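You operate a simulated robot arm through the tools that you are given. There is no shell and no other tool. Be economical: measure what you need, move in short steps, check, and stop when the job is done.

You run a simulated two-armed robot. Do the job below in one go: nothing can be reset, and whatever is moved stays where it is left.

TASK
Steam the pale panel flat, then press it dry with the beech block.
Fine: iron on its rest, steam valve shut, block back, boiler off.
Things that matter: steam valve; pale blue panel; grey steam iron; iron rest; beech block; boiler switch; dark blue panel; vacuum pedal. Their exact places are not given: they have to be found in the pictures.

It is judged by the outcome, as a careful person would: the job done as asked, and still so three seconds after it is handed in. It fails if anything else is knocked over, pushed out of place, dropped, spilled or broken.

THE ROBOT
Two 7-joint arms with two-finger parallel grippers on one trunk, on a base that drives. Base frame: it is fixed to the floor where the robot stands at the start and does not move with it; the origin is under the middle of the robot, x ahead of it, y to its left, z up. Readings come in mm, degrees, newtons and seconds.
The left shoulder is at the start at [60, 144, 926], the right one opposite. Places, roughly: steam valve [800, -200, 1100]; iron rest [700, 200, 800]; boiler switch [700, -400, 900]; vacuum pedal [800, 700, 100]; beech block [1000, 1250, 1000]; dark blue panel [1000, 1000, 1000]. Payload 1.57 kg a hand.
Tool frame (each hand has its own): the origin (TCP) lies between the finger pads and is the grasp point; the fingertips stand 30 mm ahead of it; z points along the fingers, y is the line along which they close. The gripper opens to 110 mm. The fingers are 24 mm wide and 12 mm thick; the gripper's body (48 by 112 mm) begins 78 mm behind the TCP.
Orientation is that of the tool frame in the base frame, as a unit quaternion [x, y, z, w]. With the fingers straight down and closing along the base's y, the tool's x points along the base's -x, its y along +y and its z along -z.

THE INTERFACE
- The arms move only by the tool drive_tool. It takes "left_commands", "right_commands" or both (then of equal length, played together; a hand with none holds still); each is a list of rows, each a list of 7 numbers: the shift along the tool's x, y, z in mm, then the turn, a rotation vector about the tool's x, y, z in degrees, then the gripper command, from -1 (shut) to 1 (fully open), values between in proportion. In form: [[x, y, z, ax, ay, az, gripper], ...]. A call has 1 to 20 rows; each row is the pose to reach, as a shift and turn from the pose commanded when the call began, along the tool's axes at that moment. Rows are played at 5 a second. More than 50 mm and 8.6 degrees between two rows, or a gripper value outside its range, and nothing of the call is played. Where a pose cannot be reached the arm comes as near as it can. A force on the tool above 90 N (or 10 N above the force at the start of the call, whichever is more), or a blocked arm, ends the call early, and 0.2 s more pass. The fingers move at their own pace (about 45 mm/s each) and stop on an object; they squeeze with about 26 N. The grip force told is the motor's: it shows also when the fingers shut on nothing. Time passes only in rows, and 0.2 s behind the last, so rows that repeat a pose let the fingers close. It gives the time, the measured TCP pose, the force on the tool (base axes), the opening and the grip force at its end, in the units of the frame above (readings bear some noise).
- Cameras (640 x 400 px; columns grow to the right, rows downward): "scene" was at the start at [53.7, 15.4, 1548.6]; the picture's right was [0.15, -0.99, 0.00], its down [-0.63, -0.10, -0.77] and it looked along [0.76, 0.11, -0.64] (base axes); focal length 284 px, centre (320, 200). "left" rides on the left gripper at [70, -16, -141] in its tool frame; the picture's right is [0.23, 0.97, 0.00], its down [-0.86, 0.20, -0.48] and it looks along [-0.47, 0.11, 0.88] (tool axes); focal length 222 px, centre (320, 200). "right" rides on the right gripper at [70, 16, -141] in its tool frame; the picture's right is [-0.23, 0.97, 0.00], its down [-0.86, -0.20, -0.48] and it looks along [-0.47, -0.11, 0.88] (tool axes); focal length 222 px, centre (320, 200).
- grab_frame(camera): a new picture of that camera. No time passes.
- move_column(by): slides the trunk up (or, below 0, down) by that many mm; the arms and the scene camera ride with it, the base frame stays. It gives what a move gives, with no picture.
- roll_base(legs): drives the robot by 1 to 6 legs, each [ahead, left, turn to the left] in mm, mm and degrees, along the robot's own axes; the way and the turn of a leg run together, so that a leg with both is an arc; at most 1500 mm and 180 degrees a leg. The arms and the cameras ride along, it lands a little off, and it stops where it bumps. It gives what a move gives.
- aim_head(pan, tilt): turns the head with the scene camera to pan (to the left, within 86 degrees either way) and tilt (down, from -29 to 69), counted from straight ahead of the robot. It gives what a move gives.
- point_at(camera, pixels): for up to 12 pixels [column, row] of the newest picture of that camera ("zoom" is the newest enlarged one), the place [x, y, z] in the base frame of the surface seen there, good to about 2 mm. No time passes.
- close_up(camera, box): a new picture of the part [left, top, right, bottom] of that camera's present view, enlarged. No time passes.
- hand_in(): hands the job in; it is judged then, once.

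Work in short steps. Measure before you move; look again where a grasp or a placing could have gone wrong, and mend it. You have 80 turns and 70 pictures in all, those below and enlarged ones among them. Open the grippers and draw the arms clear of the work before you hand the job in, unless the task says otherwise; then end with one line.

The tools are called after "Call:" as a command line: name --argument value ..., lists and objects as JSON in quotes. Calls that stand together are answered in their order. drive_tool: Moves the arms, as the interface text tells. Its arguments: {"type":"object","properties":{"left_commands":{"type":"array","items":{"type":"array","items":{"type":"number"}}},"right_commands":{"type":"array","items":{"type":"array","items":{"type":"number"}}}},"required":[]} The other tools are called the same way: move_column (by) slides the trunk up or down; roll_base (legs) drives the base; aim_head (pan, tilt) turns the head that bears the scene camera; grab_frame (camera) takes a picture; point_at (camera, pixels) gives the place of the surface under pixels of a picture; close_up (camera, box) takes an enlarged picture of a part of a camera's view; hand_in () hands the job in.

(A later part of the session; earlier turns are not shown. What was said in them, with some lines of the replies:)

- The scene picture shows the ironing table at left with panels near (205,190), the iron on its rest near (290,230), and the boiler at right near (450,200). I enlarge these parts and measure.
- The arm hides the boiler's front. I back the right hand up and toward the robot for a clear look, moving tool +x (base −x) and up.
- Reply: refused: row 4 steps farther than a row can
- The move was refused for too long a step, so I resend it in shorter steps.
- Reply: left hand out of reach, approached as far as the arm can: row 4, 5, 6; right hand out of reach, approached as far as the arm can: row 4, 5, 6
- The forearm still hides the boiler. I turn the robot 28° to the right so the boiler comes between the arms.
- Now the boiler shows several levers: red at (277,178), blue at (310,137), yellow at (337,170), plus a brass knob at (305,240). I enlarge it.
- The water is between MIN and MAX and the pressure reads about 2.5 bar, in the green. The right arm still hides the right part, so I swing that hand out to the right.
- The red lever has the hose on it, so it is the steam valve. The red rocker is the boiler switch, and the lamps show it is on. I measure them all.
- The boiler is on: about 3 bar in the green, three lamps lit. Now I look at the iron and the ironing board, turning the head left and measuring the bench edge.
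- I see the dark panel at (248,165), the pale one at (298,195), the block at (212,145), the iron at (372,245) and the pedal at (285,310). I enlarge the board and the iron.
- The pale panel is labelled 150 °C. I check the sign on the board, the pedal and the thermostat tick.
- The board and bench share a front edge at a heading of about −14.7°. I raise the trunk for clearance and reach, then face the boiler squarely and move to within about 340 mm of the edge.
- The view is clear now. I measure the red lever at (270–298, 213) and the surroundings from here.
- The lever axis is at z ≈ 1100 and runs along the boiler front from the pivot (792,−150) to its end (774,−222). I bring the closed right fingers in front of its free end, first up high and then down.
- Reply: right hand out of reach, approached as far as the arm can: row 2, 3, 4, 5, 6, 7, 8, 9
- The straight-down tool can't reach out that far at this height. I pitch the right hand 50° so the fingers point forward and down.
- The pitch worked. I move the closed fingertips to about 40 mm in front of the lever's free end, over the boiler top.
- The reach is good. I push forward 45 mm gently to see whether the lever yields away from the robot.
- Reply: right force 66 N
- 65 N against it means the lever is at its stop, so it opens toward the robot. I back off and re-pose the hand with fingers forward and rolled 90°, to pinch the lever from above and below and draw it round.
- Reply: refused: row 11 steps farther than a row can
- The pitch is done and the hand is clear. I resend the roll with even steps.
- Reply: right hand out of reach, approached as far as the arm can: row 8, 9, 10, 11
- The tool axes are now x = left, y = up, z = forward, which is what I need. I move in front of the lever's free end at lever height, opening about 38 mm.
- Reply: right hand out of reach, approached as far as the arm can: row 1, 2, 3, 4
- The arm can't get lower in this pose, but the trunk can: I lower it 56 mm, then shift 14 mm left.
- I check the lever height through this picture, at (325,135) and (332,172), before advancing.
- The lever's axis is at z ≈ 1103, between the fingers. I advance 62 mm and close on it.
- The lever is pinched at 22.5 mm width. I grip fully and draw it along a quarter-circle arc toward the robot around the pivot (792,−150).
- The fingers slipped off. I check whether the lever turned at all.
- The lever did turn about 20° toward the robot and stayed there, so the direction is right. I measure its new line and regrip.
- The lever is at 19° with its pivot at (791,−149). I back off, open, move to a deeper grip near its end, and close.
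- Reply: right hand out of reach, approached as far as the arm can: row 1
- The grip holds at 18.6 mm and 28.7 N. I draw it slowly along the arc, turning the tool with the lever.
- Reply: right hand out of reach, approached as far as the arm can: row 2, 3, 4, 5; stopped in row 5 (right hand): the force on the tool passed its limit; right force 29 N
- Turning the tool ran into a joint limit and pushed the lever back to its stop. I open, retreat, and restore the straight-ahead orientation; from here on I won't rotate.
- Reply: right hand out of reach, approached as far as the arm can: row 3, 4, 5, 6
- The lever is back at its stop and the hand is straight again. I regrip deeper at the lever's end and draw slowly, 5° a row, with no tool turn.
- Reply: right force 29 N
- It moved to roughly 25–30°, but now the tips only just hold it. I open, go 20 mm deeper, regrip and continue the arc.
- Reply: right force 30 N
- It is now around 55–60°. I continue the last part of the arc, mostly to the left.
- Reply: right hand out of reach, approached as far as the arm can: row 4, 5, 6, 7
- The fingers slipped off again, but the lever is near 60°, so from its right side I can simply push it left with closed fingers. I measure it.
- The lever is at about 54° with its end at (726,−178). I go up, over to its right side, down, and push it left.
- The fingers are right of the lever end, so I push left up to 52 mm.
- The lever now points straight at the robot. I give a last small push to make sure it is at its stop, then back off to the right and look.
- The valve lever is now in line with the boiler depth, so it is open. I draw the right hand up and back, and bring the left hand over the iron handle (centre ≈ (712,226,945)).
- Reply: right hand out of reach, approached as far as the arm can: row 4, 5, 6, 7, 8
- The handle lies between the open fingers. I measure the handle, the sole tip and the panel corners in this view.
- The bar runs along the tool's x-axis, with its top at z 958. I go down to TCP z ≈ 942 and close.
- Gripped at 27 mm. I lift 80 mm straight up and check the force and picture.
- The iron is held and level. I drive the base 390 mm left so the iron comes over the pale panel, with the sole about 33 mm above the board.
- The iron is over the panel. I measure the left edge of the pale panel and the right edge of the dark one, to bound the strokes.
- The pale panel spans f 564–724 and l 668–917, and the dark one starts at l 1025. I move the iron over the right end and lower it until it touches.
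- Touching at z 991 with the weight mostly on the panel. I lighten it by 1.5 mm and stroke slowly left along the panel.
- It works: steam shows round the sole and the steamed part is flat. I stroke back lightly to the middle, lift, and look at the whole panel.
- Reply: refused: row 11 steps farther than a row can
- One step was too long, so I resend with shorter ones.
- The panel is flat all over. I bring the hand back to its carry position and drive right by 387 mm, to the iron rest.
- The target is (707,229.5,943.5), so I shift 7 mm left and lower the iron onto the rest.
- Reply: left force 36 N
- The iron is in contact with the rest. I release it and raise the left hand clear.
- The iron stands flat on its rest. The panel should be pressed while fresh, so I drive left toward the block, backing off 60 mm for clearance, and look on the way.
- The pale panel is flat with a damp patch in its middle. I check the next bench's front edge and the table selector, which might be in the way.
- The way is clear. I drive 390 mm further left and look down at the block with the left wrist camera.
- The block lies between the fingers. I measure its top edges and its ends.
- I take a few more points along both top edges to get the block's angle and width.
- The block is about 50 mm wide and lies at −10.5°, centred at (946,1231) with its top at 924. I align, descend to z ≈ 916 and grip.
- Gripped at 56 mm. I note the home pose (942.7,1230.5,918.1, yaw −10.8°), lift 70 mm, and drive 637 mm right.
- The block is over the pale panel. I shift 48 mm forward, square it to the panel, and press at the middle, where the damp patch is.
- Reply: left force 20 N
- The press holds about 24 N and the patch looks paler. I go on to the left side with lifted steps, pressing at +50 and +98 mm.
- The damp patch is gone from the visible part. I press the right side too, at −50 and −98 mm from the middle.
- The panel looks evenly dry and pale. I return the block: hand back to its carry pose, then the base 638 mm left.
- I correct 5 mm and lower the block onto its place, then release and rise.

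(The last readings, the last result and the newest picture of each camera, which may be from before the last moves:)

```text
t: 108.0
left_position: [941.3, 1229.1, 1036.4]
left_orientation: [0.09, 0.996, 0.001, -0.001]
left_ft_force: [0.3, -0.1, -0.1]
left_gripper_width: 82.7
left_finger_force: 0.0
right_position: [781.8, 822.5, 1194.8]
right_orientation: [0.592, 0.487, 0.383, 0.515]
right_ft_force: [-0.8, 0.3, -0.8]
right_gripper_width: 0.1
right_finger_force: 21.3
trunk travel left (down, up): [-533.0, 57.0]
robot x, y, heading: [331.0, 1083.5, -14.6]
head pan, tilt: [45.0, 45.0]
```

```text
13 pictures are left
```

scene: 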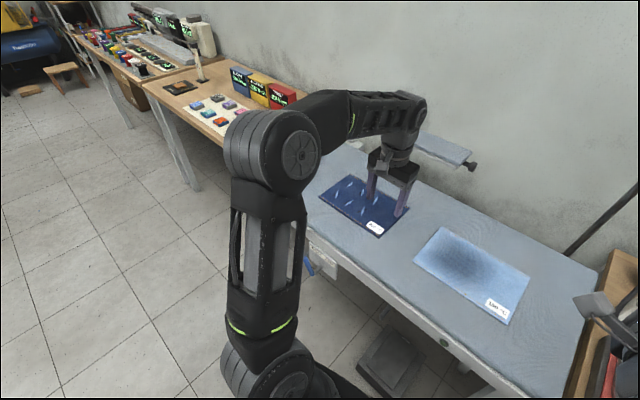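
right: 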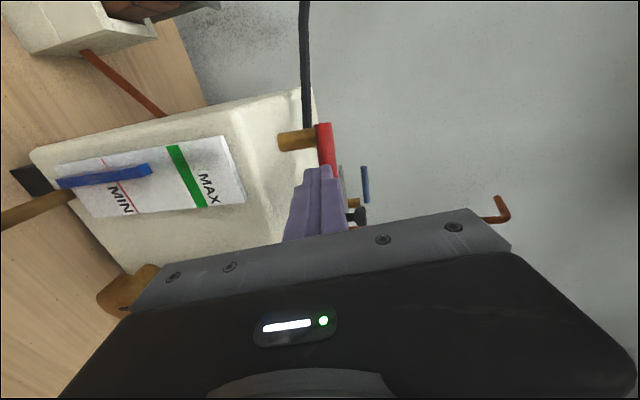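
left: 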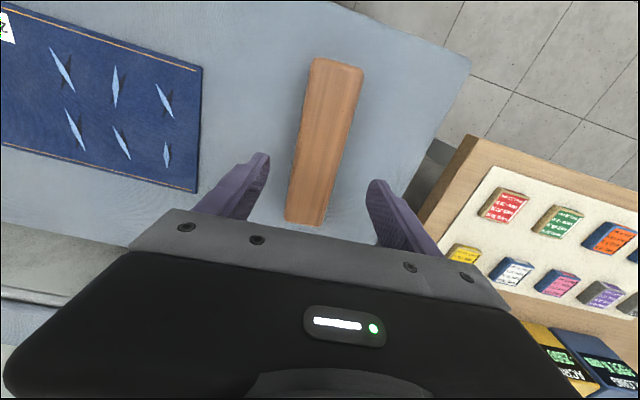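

The block is back where it was. I lift and tuck the left hand, then drive 980 mm right and 60 mm forward to the boiler.

Call:
drive_tool --left_commands '[[40, 0, -20, 0, 0, 0, 0.5], [80, 0, -40, 0, 0, 0, 0.5], [120, 0, -60, 0, 0, 0, 0.5]]'

Call:
roll_base --legs '[[0, -490, 0], [0, -490, 0], [60, 0, 0]]'

Call:
aim_head --pan -10 --tilt 36

Call:
grab_frame --camera "scene"

```text
t: 108.8
left_position: [823.9, 1250.6, 1096.4]
left_orientation: [0.091, 0.996, 0.0, 0.0]
left_ft_force: [0.5, 0.8, -0.2]
left_gripper_width: 82.5
left_finger_force: 0.1
right_position: [781.6, 822.8, 1195.2]
right_orientation: [0.592, 0.487, 0.383, 0.515]
right_ft_force: [-0.3, 0.0, -0.4]
right_gripper_width: 0.0
right_finger_force: 21.2
trunk travel left (down, up): [-533.0, 57.0]
robot x, y, heading: [330.7, 1079.4, -14.2]
head pan, tilt: [45.0, 45.0]
```

```text
t: 114.8
left_position: [635.2, 293.2, 1095.3]
left_orientation: [0.096, 0.995, 0.001, -0.001]
left_ft_force: [1.8, -0.3, -0.3]
left_gripper_width: 82.5
left_finger_force: 0.0
right_position: [587.2, -134.9, 1194.8]
right_orientation: [0.596, 0.484, 0.379, 0.516]
right_ft_force: [-0.2, 0.1, 0.4]
right_gripper_width: 0.0
right_finger_force: 21.2
trunk travel left (down, up): [-533.0, 57.0]
robot x, y, heading: [146.1, 129.6, -15.0]
head pan, tilt: [45.0, 45.0]
```

```text
t: 116.0
left_position: [634.6, 292.9, 1096.0]
left_orientation: [0.096, 0.995, 0.0, 0.0]
left_ft_force: [0.0, 0.0, -1.0]
left_gripper_width: 82.4
left_finger_force: 0.0
right_position: [584.9, -135.7, 1194.7]
right_orientation: [0.595, 0.484, 0.38, 0.516]
right_ft_force: [-0.5, -0.1, 0.1]
right_gripper_width: 0.1
right_finger_force: 21.4
trunk travel left (down, up): [-533.0, 57.0]
robot x, y, heading: [139.7, 128.2, -15.0]
head pan, tilt: [-10.0, 36.0]
```

```text
12 pictures are left
```

scene: 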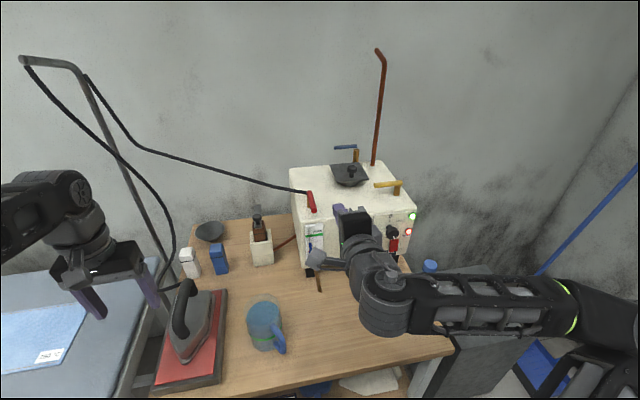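

The lever is at (312,200), pointing at the robot, with the hose leaving to the left behind it. I measure both so I can come down on the lever's left side without touching the hose.

Call:
point_at --camera "scene" --pixels '[[309, 194], [312, 202], [314, 210], [300, 190], [285, 186], [270, 182], [391, 238], [391, 246]]'

Call:
drive_tool --right_commands '[[25, -13, 2, 0, 0, 0, -1], [50, -26, 5, 0, 0, 0, -1], [76, -39, 7, 0, 0, 0, -1], [76, -39, 7, 0, 0, 0, -1]]'

```text
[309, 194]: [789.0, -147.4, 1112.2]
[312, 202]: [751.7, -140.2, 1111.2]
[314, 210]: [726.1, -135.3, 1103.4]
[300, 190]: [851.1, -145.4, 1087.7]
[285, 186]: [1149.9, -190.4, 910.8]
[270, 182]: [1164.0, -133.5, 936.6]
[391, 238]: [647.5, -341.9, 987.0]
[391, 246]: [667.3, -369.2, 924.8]
```

```text
t: 117.0
left_position: [634.0, 292.9, 1095.8]
left_orientation: [0.097, 0.995, 0.0, -0.001]
left_ft_force: [0.4, -0.2, 0.0]
left_gripper_width: 82.3
left_finger_force: 0.2
right_position: [623.6, -130.4, 1174.4]
right_orientation: [0.594, 0.487, 0.381, 0.515]
right_ft_force: [-0.4, -0.8, -0.2]
right_gripper_width: 0.1
right_finger_force: 21.3
right hand out of reach, approached as far as the arm can: row 1, 2, 3, 4
trunk travel left (down, up): [-533.0, 57.0]
robot x, y, heading: [142.7, 127.0, -14.9]
head pan, tilt: [-10.0, 36.0]
```

The arm can't go further left in this pose, so I shift the base 65 mm left, then reach forward and down on the lever's left side.

Call:
roll_base --legs '[[0, 65, 0]]'

Call:
drive_tool --right_commands '[[0, 3, 30, 0, 0, 0, -1], [0, 5, 60, 0, 0, 0, -1], [0, 7, 92, 0, 0, 0, -1], [0, 7, 92, 0, 0, 0, -1]]'

```text
t: 118.0
left_position: [651.7, 355.8, 1096.2]
left_orientation: [0.097, 0.995, 0.0, -0.001]
left_ft_force: [-0.6, 0.5, 0.6]
left_gripper_width: 82.5
left_finger_force: 0.0
right_position: [641.6, -67.5, 1173.8]
right_orientation: [0.593, 0.488, 0.379, 0.516]
right_ft_force: [0.0, -0.4, 0.1]
right_gripper_width: 0.0
right_finger_force: 21.4
trunk travel left (down, up): [-533.0, 57.0]
robot x, y, heading: [157.8, 191.9, -15.4]
head pan, tilt: [-10.0, 36.0]
```

```text
t: 119.0
left_position: [650.3, 355.6, 1095.9]
left_orientation: [0.098, 0.995, 0.0, 0.0]
left_ft_force: [0.2, 0.0, 0.2]
left_gripper_width: 82.4
left_finger_force: 0.1
right_position: [729.2, -88.8, 1163.2]
right_orientation: [0.593, 0.487, 0.38, 0.516]
right_ft_force: [0.2, 0.8, 0.0]
right_gripper_width: 0.2
right_finger_force: 21.0
trunk travel left (down, up): [-533.0, 57.0]
robot x, y, heading: [158.3, 187.9, -15.1]
head pan, tilt: [-10.0, 36.0]
```

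The hand is left of the lever and above it. I lower it 59 mm to lever height.

Call:
drive_tool --right_commands '[[0, -20, 3, 0, 0, 0, -1], [0, -40, 7, 0, 0, 0, -1], [0, -58, 10, 0, 0, 0, -1], [0, -58, 10, 0, 0, 0, -1]]'

Call:
close_up --camera "scene" --box '[240, 140, 400, 260]'

```text
t: 120.0
left_position: [651.1, 354.9, 1096.5]
left_orientation: [0.097, 0.995, 0.0, -0.001]
left_ft_force: [-0.3, -0.4, 0.3]
left_gripper_width: 82.4
left_finger_force: 0.1
right_position: [729.4, -92.1, 1105.5]
right_orientation: [0.594, 0.487, 0.379, 0.516]
right_ft_force: [0.7, -0.2, -1.1]
right_gripper_width: 0.0
right_finger_force: 21.9
trunk travel left (down, up): [-533.0, 57.0]
robot x, y, heading: [154.2, 188.1, -15.3]
head pan, tilt: [-10.0, 36.0]
```

```text
3.33 times, centred on (320, 200) of scene
```

zoom: 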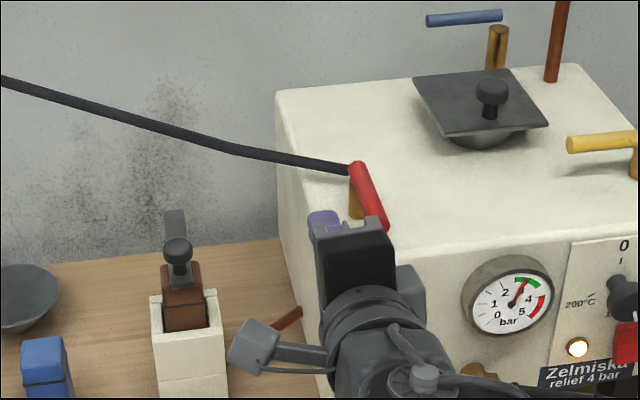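

The fingertips are left of the lever. I sweep the arc to the right and then forward, pushing the lever back to its shut stop.

Call:
drive_tool --right_commands '[[-8, -1, -6, 0, 0, 0, -1], [-16, -2, -11, 0, 0, 0, -1], [-28, -2, -11, 0, 0, 0, -1], [-38, -2, -9, 0, 0, 0, -1], [-48, -1, -8, 0, 0, 0, -1], [-55, -1, -4, 0, 0, 0, -1], [-62, 0, 0, 0, 0, 0, -1], [-68, 1, 5, 0, 0, 0, -1], [-73, 2, 10, 0, 0, 0, -1], [-77, 3, 17, 0, 0, 0, -1], [-81, 4, 23, 0, 0, 0, -1], [-83, 5, 31, 0, 0, 0, -1], [-85, 7, 40, 0, 0, 0, -1], [-85, 8, 46, 0, 0, 0, -1], [-85, 8, 46, 0, 0, 0, -1]]'

Call:
close_up --camera "scene" --box '[240, 140, 400, 260]'

```text
t: 123.2
left_position: [650.5, 353.2, 1096.3]
left_orientation: [0.097, 0.995, 0.001, 0.0]
left_ft_force: [0.5, 0.1, 0.7]
left_gripper_width: 82.4
left_finger_force: 0.0
right_position: [753.0, -185.4, 1109.9]
right_orientation: [0.594, 0.486, 0.38, 0.516]
right_ft_force: [-14.1, 1.2, -1.9]
right_gripper_width: 0.0
right_finger_force: 21.5
trunk travel left (down, up): [-533.0, 57.0]
robot x, y, heading: [156.6, 190.8, -15.3]
head pan, tilt: [-10.0, 36.0]
```

```text
3.33 times, centred on (320, 200) of scene
```

zoom: 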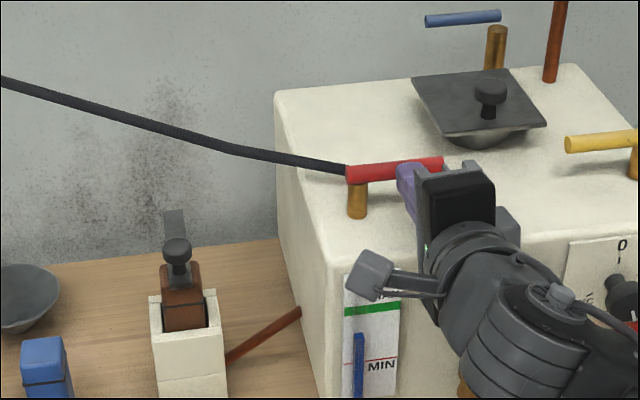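

The lever is back across, close to its stop. I push a little further until the force rises, then measure it.

Call:
drive_tool --right_commands '[[0, 1, 5, 0, 0, 0, -1], [0, 2, 10, 0, 0, 0, -1], [0, 3, 14, 0, 0, 0, -1], [0, 3, 14, 0, 0, 0, -1]]'

Call:
drive_tool --right_commands '[[0, 2, -20, 0, 0, 0, -1], [0, 4, -50, 0, 0, 0, -1], [0, 30, -80, 0, 0, 0, -1], [-20, 30, -120, 0, 0, 0, -1], [-20, 30, -120, 0, 0, 0, -1]]'

Call:
close_up --camera "scene" --box '[290, 150, 430, 270]'

```text
t: 123.9
left_position: [643.6, 354.3, 1100.2]
left_orientation: [0.099, 0.995, 0.0, 0.002]
left_ft_force: [-1.1, 0.8, 0.3]
left_gripper_width: 82.4
left_finger_force: 0.1
right_position: [753.0, -186.3, 1111.7]
right_orientation: [0.592, 0.489, 0.38, 0.515]
right_ft_force: [-50.7, 8.0, 6.1]
right_gripper_width: 0.0
right_finger_force: 21.2
trunk travel left (down, up): [-533.0, 57.0]
robot x, y, heading: [155.6, 187.9, -15.6]
head pan, tilt: [-10.0, 36.0]
stopped in row 3 (right hand): the force on the tool passed its limit (the readings are from after the stop); the commanded pose is now the measured one
```

```text
t: 125.1
left_position: [650.4, 354.3, 1094.5]
left_orientation: [0.098, 0.995, 0.0, -0.001]
left_ft_force: [-0.3, 0.8, -0.1]
left_gripper_width: 82.7
left_finger_force: 0.1
right_position: [650.2, -178.8, 1158.5]
right_orientation: [0.595, 0.49, 0.379, 0.513]
right_ft_force: [0.0, -0.8, -1.1]
right_gripper_width: 0.2
right_finger_force: 21.1
trunk travel left (down, up): [-533.0, 57.0]
robot x, y, heading: [155.5, 188.8, -15.7]
head pan, tilt: [-10.0, 36.0]
```

```text
3.33 times, centred on (360, 210) of scene
```

zoom: 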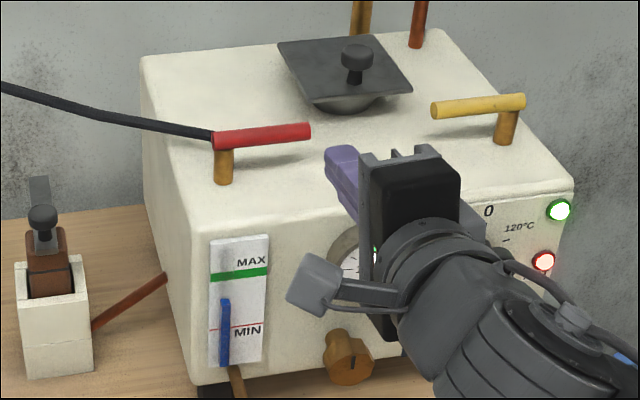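

The stop was hit above 90 N, so the valve is shut. Next is the boiler switch: I roll the right hand back and pitch it to about 30° so it can come in over the bottle.

Call:
drive_tool --right_commands '[[0, 0, -5, 0, 0, -8, -1], [0, 0, -10, 0, 0, -16, -1], [0, 0, -15, 0, 0, -24, -1], [0, 0, -20, 0, 0, -32, -1], [0, 0, -25, 0, 0, -40, -1], [0, 0, -30, 0, 0, -48, -1], [0, 0, -30, 0, 0, -56, -1], [0, 0, -30, 0, 0, -64, -1], [0, 0, -30, 0, 0, -72, -1], [0, 0, -30, 0, 0, -80, -1], [0, 0, -30, 0, 0, -88, -1]]'

Call:
drive_tool --right_commands '[[0, 0, 0, 0, 8, 0, -1], [0, 0, 0, 0, 16, 0, -1], [0, 0, 0, 0, 24, 0, -1], [0, 0, 0, 0, 32, 0, -1], [0, 0, 0, 0, 40, 0, -1], [0, 0, 0, 0, 48, 0, -1], [0, 0, 0, 0, 51, 0, -1]]'

Call:
close_up --camera "scene" --box '[360, 190, 440, 270]'

```text
t: 127.5
left_position: [649.8, 353.4, 1096.3]
left_orientation: [0.098, 0.995, 0.0, -0.002]
left_ft_force: [0.0, 0.6, -0.3]
left_gripper_width: 82.5
left_finger_force: 0.0
right_position: [619.6, -171.2, 1165.1]
right_orientation: [0.087, 0.766, -0.084, 0.632]
right_ft_force: [0.4, -0.2, -0.3]
right_gripper_width: 0.1
right_finger_force: 20.9
trunk travel left (down, up): [-533.0, 57.0]
robot x, y, heading: [157.9, 188.1, -15.1]
head pan, tilt: [-10.0, 36.0]
```

```text
t: 129.1
left_position: [650.8, 354.4, 1096.2]
left_orientation: [0.098, 0.995, 0.0, -0.001]
left_ft_force: [0.7, 0.1, -0.1]
left_gripper_width: 82.5
left_finger_force: 0.0
right_position: [620.7, -171.3, 1166.6]
right_orientation: [0.116, 0.963, -0.038, 0.24]
right_ft_force: [-0.6, -0.7, -1.0]
right_gripper_width: 0.0
right_finger_force: 21.7
trunk travel left (down, up): [-533.0, 57.0]
robot x, y, heading: [157.9, 185.5, -15.3]
head pan, tilt: [-10.0, 36.0]
```

```text
5.00 times, centred on (400, 230) of scene
```

zoom: 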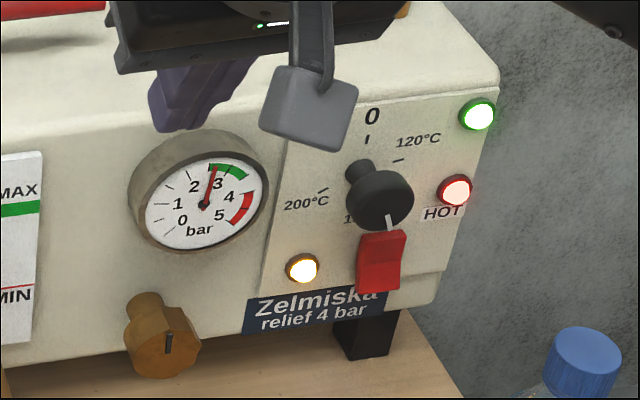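

The red rocker is at zoom (380,262). I measure points down its face to see which half stands out.

Call:
point_at --camera "zoom" --pixels '[[384, 234], [383, 241], [382, 248], [381, 256], [380, 264], [379, 272], [378, 280], [377, 288], [362, 262], [402, 260], [345, 245], [425, 255]]'

```text
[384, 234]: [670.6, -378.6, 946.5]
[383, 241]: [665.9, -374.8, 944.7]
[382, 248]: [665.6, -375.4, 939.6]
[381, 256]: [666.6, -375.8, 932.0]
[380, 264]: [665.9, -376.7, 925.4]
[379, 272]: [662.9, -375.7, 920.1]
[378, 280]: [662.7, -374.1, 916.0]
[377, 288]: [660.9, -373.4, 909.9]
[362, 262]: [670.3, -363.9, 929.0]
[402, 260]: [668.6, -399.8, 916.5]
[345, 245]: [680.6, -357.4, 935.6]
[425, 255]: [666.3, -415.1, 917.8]
```

The rocker's upper half is pressed in (f 739) and its lower half stands out (f 734), so off means pressing the lower half at z ≈ 914. I drive 200 mm right and tilt the hand 6° more.

Call:
roll_base --legs '[[0, -200, 0]]'

Call:
drive_tool --right_commands '[[0, 0, 0, 0, -6, 0, -1], [0, 0, 0, 0, -6, 0, -1]]'

```text
t: 130.7
left_position: [598.5, 163.5, 1095.9]
left_orientation: [0.098, 0.995, 0.001, -0.002]
left_ft_force: [0.0, -0.4, -1.0]
left_gripper_width: 82.3
left_finger_force: 0.0
right_position: [569.3, -362.3, 1166.0]
right_orientation: [0.115, 0.963, -0.037, 0.241]
right_ft_force: [-0.3, -0.6, 0.1]
right_gripper_width: 0.0
right_finger_force: 20.6
trunk travel left (down, up): [-533.0, 57.0]
robot x, y, heading: [102.8, -4.4, -15.2]
head pan, tilt: [-10.0, 36.0]
```

```text
t: 131.3
left_position: [598.1, 164.7, 1095.5]
left_orientation: [0.098, 0.995, 0.0, -0.001]
left_ft_force: [0.0, 0.2, 0.3]
left_gripper_width: 82.6
left_finger_force: 0.0
right_position: [570.4, -362.0, 1166.6]
right_orientation: [0.113, 0.949, -0.044, 0.292]
right_ft_force: [1.3, 0.0, 0.2]
right_gripper_width: 0.0
right_finger_force: 21.3
trunk travel left (down, up): [-533.0, 57.0]
robot x, y, heading: [103.7, -0.9, -15.4]
head pan, tilt: [-10.0, 36.0]
```

The hand is at f 643, l −205, z 1167. I descend between the bottle and the thermostat knob to just in front of the rocker's lower half.

Call:
drive_tool --right_commands '[[19, 2, 42, 0, 0, 0, -1], [39, 4, 83, 0, 0, 0, -1], [58, 6, 125, 0, 0, 0, -1], [78, 7, 166, 0, 0, 0, -1], [84, 7, 192, 0, 0, 0, -1], [91, 7, 218, 0, 0, 0, -1], [91, 7, 218, 0, 0, 0, -1]]'

Call:
close_up --camera "scene" --box '[300, 160, 500, 320]'

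```text
t: 132.9
left_position: [597.7, 164.3, 1097.7]
left_orientation: [0.098, 0.995, 0.0, -0.001]
left_ft_force: [-0.7, 0.4, 0.6]
left_gripper_width: 82.7
left_finger_force: 0.1
right_position: [616.1, -368.6, 934.8]
right_orientation: [0.113, 0.949, -0.044, 0.292]
right_ft_force: [0.4, 0.6, 0.6]
right_gripper_width: 0.0
right_finger_force: 21.7
trunk travel left (down, up): [-533.0, 57.0]
robot x, y, heading: [104.4, 0.5, -15.1]
head pan, tilt: [-10.0, 36.0]
```

```text
2.50 times, centred on (400, 240) of scene
```

zoom: 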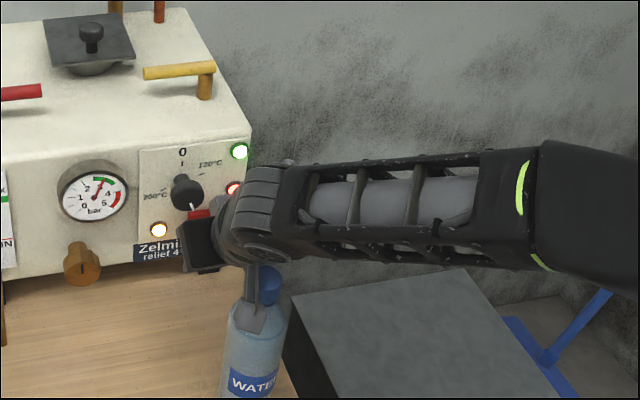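

The tip is about 18 mm before the rocker's lower half, and the bottle is untouched. I press straight forward up to 32 mm in small steps.

Call:
drive_tool --right_commands '[[-8, 0, 6, 0, 0, 0, -1], [-15, 0, 11, 0, 0, 0, -1], [-19, 0, 14, 0, 0, 0, -1], [-23, 0, 16, 0, 0, 0, -1], [-26, 0, 19, 0, 0, 0, -1], [-26, 0, 19, 0, 0, 0, -1], [-10, 0, 6, 0, 0, 0, -1], [5, 0, -5, 0, 0, 0, -1]]'

Call:
close_up --camera "scene" --box '[320, 180, 440, 270]'

```text
t: 134.7
left_position: [598.9, 164.1, 1096.4]
left_orientation: [0.098, 0.995, -0.001, 0.0]
left_ft_force: [-0.6, -0.5, -0.6]
left_gripper_width: 82.4
left_finger_force: 0.0
right_position: [608.6, -368.6, 936.3]
right_orientation: [0.113, 0.949, -0.044, 0.292]
right_ft_force: [0.2, -0.6, 1.6]
right_gripper_width: 0.0
right_finger_force: 21.3
trunk travel left (down, up): [-533.0, 57.0]
robot x, y, heading: [101.3, 1.9, -15.3]
head pan, tilt: [-10.0, 36.0]
```

```text
4.44 times, centred on (380, 225) of scene
```

zoom: 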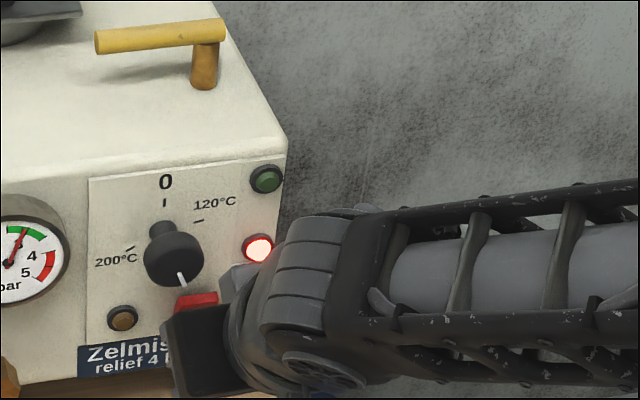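

The green and orange lamps are out, so the boiler is off; HOT is only residual. I withdraw the right hand upward along the same path and open both grippers.

Call:
drive_tool --right_commands '[[-10, 0, -23, 0, 0, 0, -1], [-19, 0, -46, 0, 0, 0, -1], [-38, 0, -87, 0, 0, 0, -1], [-57, 0, -128, 0, 0, 0, -1], [-77, 0, -170, 0, 0, 0, -1], [-96, 0, -212, 0, 0, 0, 0.5], [-96, 0, -212, 0, 0, 0, 1]]' --left_commands '[[0, 0, 0, 0, 0, 0, 1], [0, 0, 0, 0, 0, 0, 1], [0, 0, 0, 0, 0, 0, 1], [0, 0, 0, 0, 0, 0, 1], [0, 0, 0, 0, 0, 0, 1], [0, 0, 0, 0, 0, 0, 1], [0, 0, 0, 0, 0, 0, 1]]'

Call:
roll_base --legs '[[-150, 0, 0]]'

Call:
aim_head --pan 12 --tilt 36

Call:
grab_frame --camera "scene"

```text
t: 136.3
left_position: [598.7, 164.8, 1096.2]
left_orientation: [0.098, 0.995, 0.0, 0.0]
left_ft_force: [-0.1, 0.5, 0.0]
left_gripper_width: 109.8
left_finger_force: 0.0
right_position: [569.6, -355.1, 1162.6]
right_orientation: [0.114, 0.949, -0.044, 0.291]
right_ft_force: [0.3, 0.1, -0.7]
right_gripper_width: 47.9
right_finger_force: 0.1
trunk travel left (down, up): [-533.0, 57.0]
robot x, y, heading: [102.2, 0.1, -15.5]
head pan, tilt: [-10.0, 36.0]
```

```text
t: 137.7
left_position: [452.5, 203.5, 1097.0]
left_orientation: [0.097, 0.995, -0.001, 0.0]
left_ft_force: [-0.5, 0.1, -0.7]
left_gripper_width: 109.9
left_finger_force: 0.0
right_position: [421.6, -315.0, 1163.8]
right_orientation: [0.114, 0.949, -0.044, 0.291]
right_ft_force: [-0.2, -0.7, 0.3]
right_gripper_width: 110.0
right_finger_force: 0.1
trunk travel left (down, up): [-533.0, 57.0]
robot x, y, heading: [-37.3, 38.6, -15.1]
head pan, tilt: [-10.0, 36.0]
```

```text
t: 138.6
left_position: [453.1, 203.5, 1095.0]
left_orientation: [0.097, 0.995, 0.0, 0.0]
left_ft_force: [-0.7, -0.7, -0.6]
left_gripper_width: 110.0
left_finger_force: 0.1
right_position: [423.2, -314.4, 1163.3]
right_orientation: [0.113, 0.949, -0.044, 0.291]
right_ft_force: [-0.5, 0.7, -0.2]
right_gripper_width: 109.9
right_finger_force: 0.1
trunk travel left (down, up): [-533.0, 57.0]
robot x, y, heading: [-41.6, 40.6, -15.3]
head pan, tilt: [12.0, 36.0]
```

```text
5 pictures are left
```

scene: 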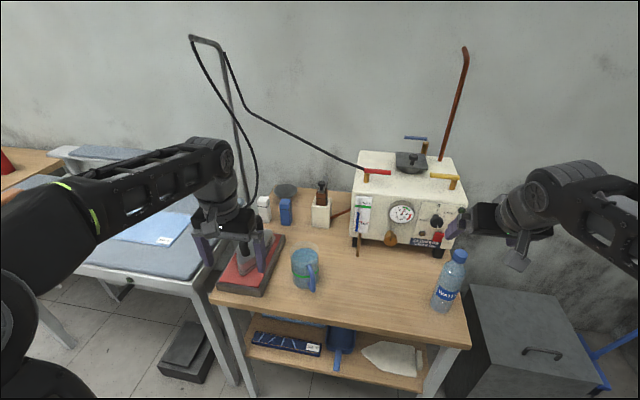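

Everything stands in place and the boiler is dark. I take one last look at the panel and the iron.

Call:
close_up --camera "scene" --box '[90, 180, 310, 310]'

Call:
close_up --camera "scene" --box '[330, 140, 470, 260]'

```text
2.91 times, centred on (200, 245) of scene
```

zoom: 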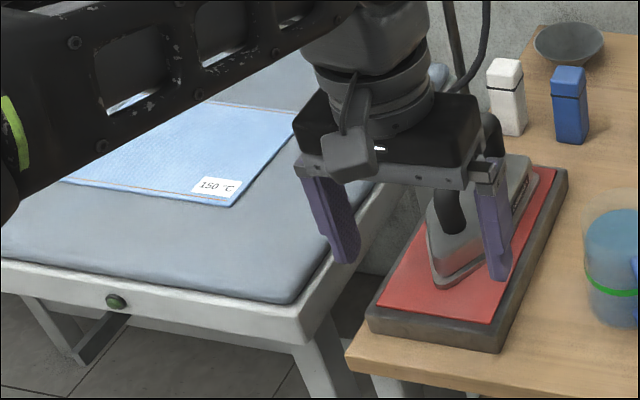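

```text
3.33 times, centred on (400, 200) of scene
```

zoom: 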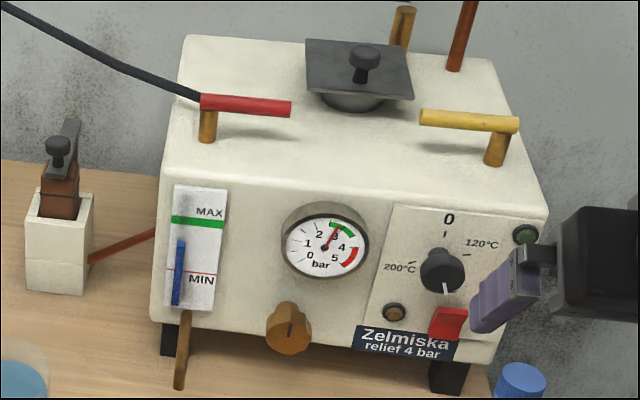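

The panel is flat and dry, the iron is on its rest, the valve is shut, the block is back and the boiler is off. Both grippers are open and clear of the work, so I hand in.

Call:
hand_in

```text
The job is handed in.
```

I steamed the pale panel flat and pressed it dry with the beech block; the iron is on its rest, the steam valve is shut, the block is back in place and the boiler is off (I left the vacuum pedal alone).
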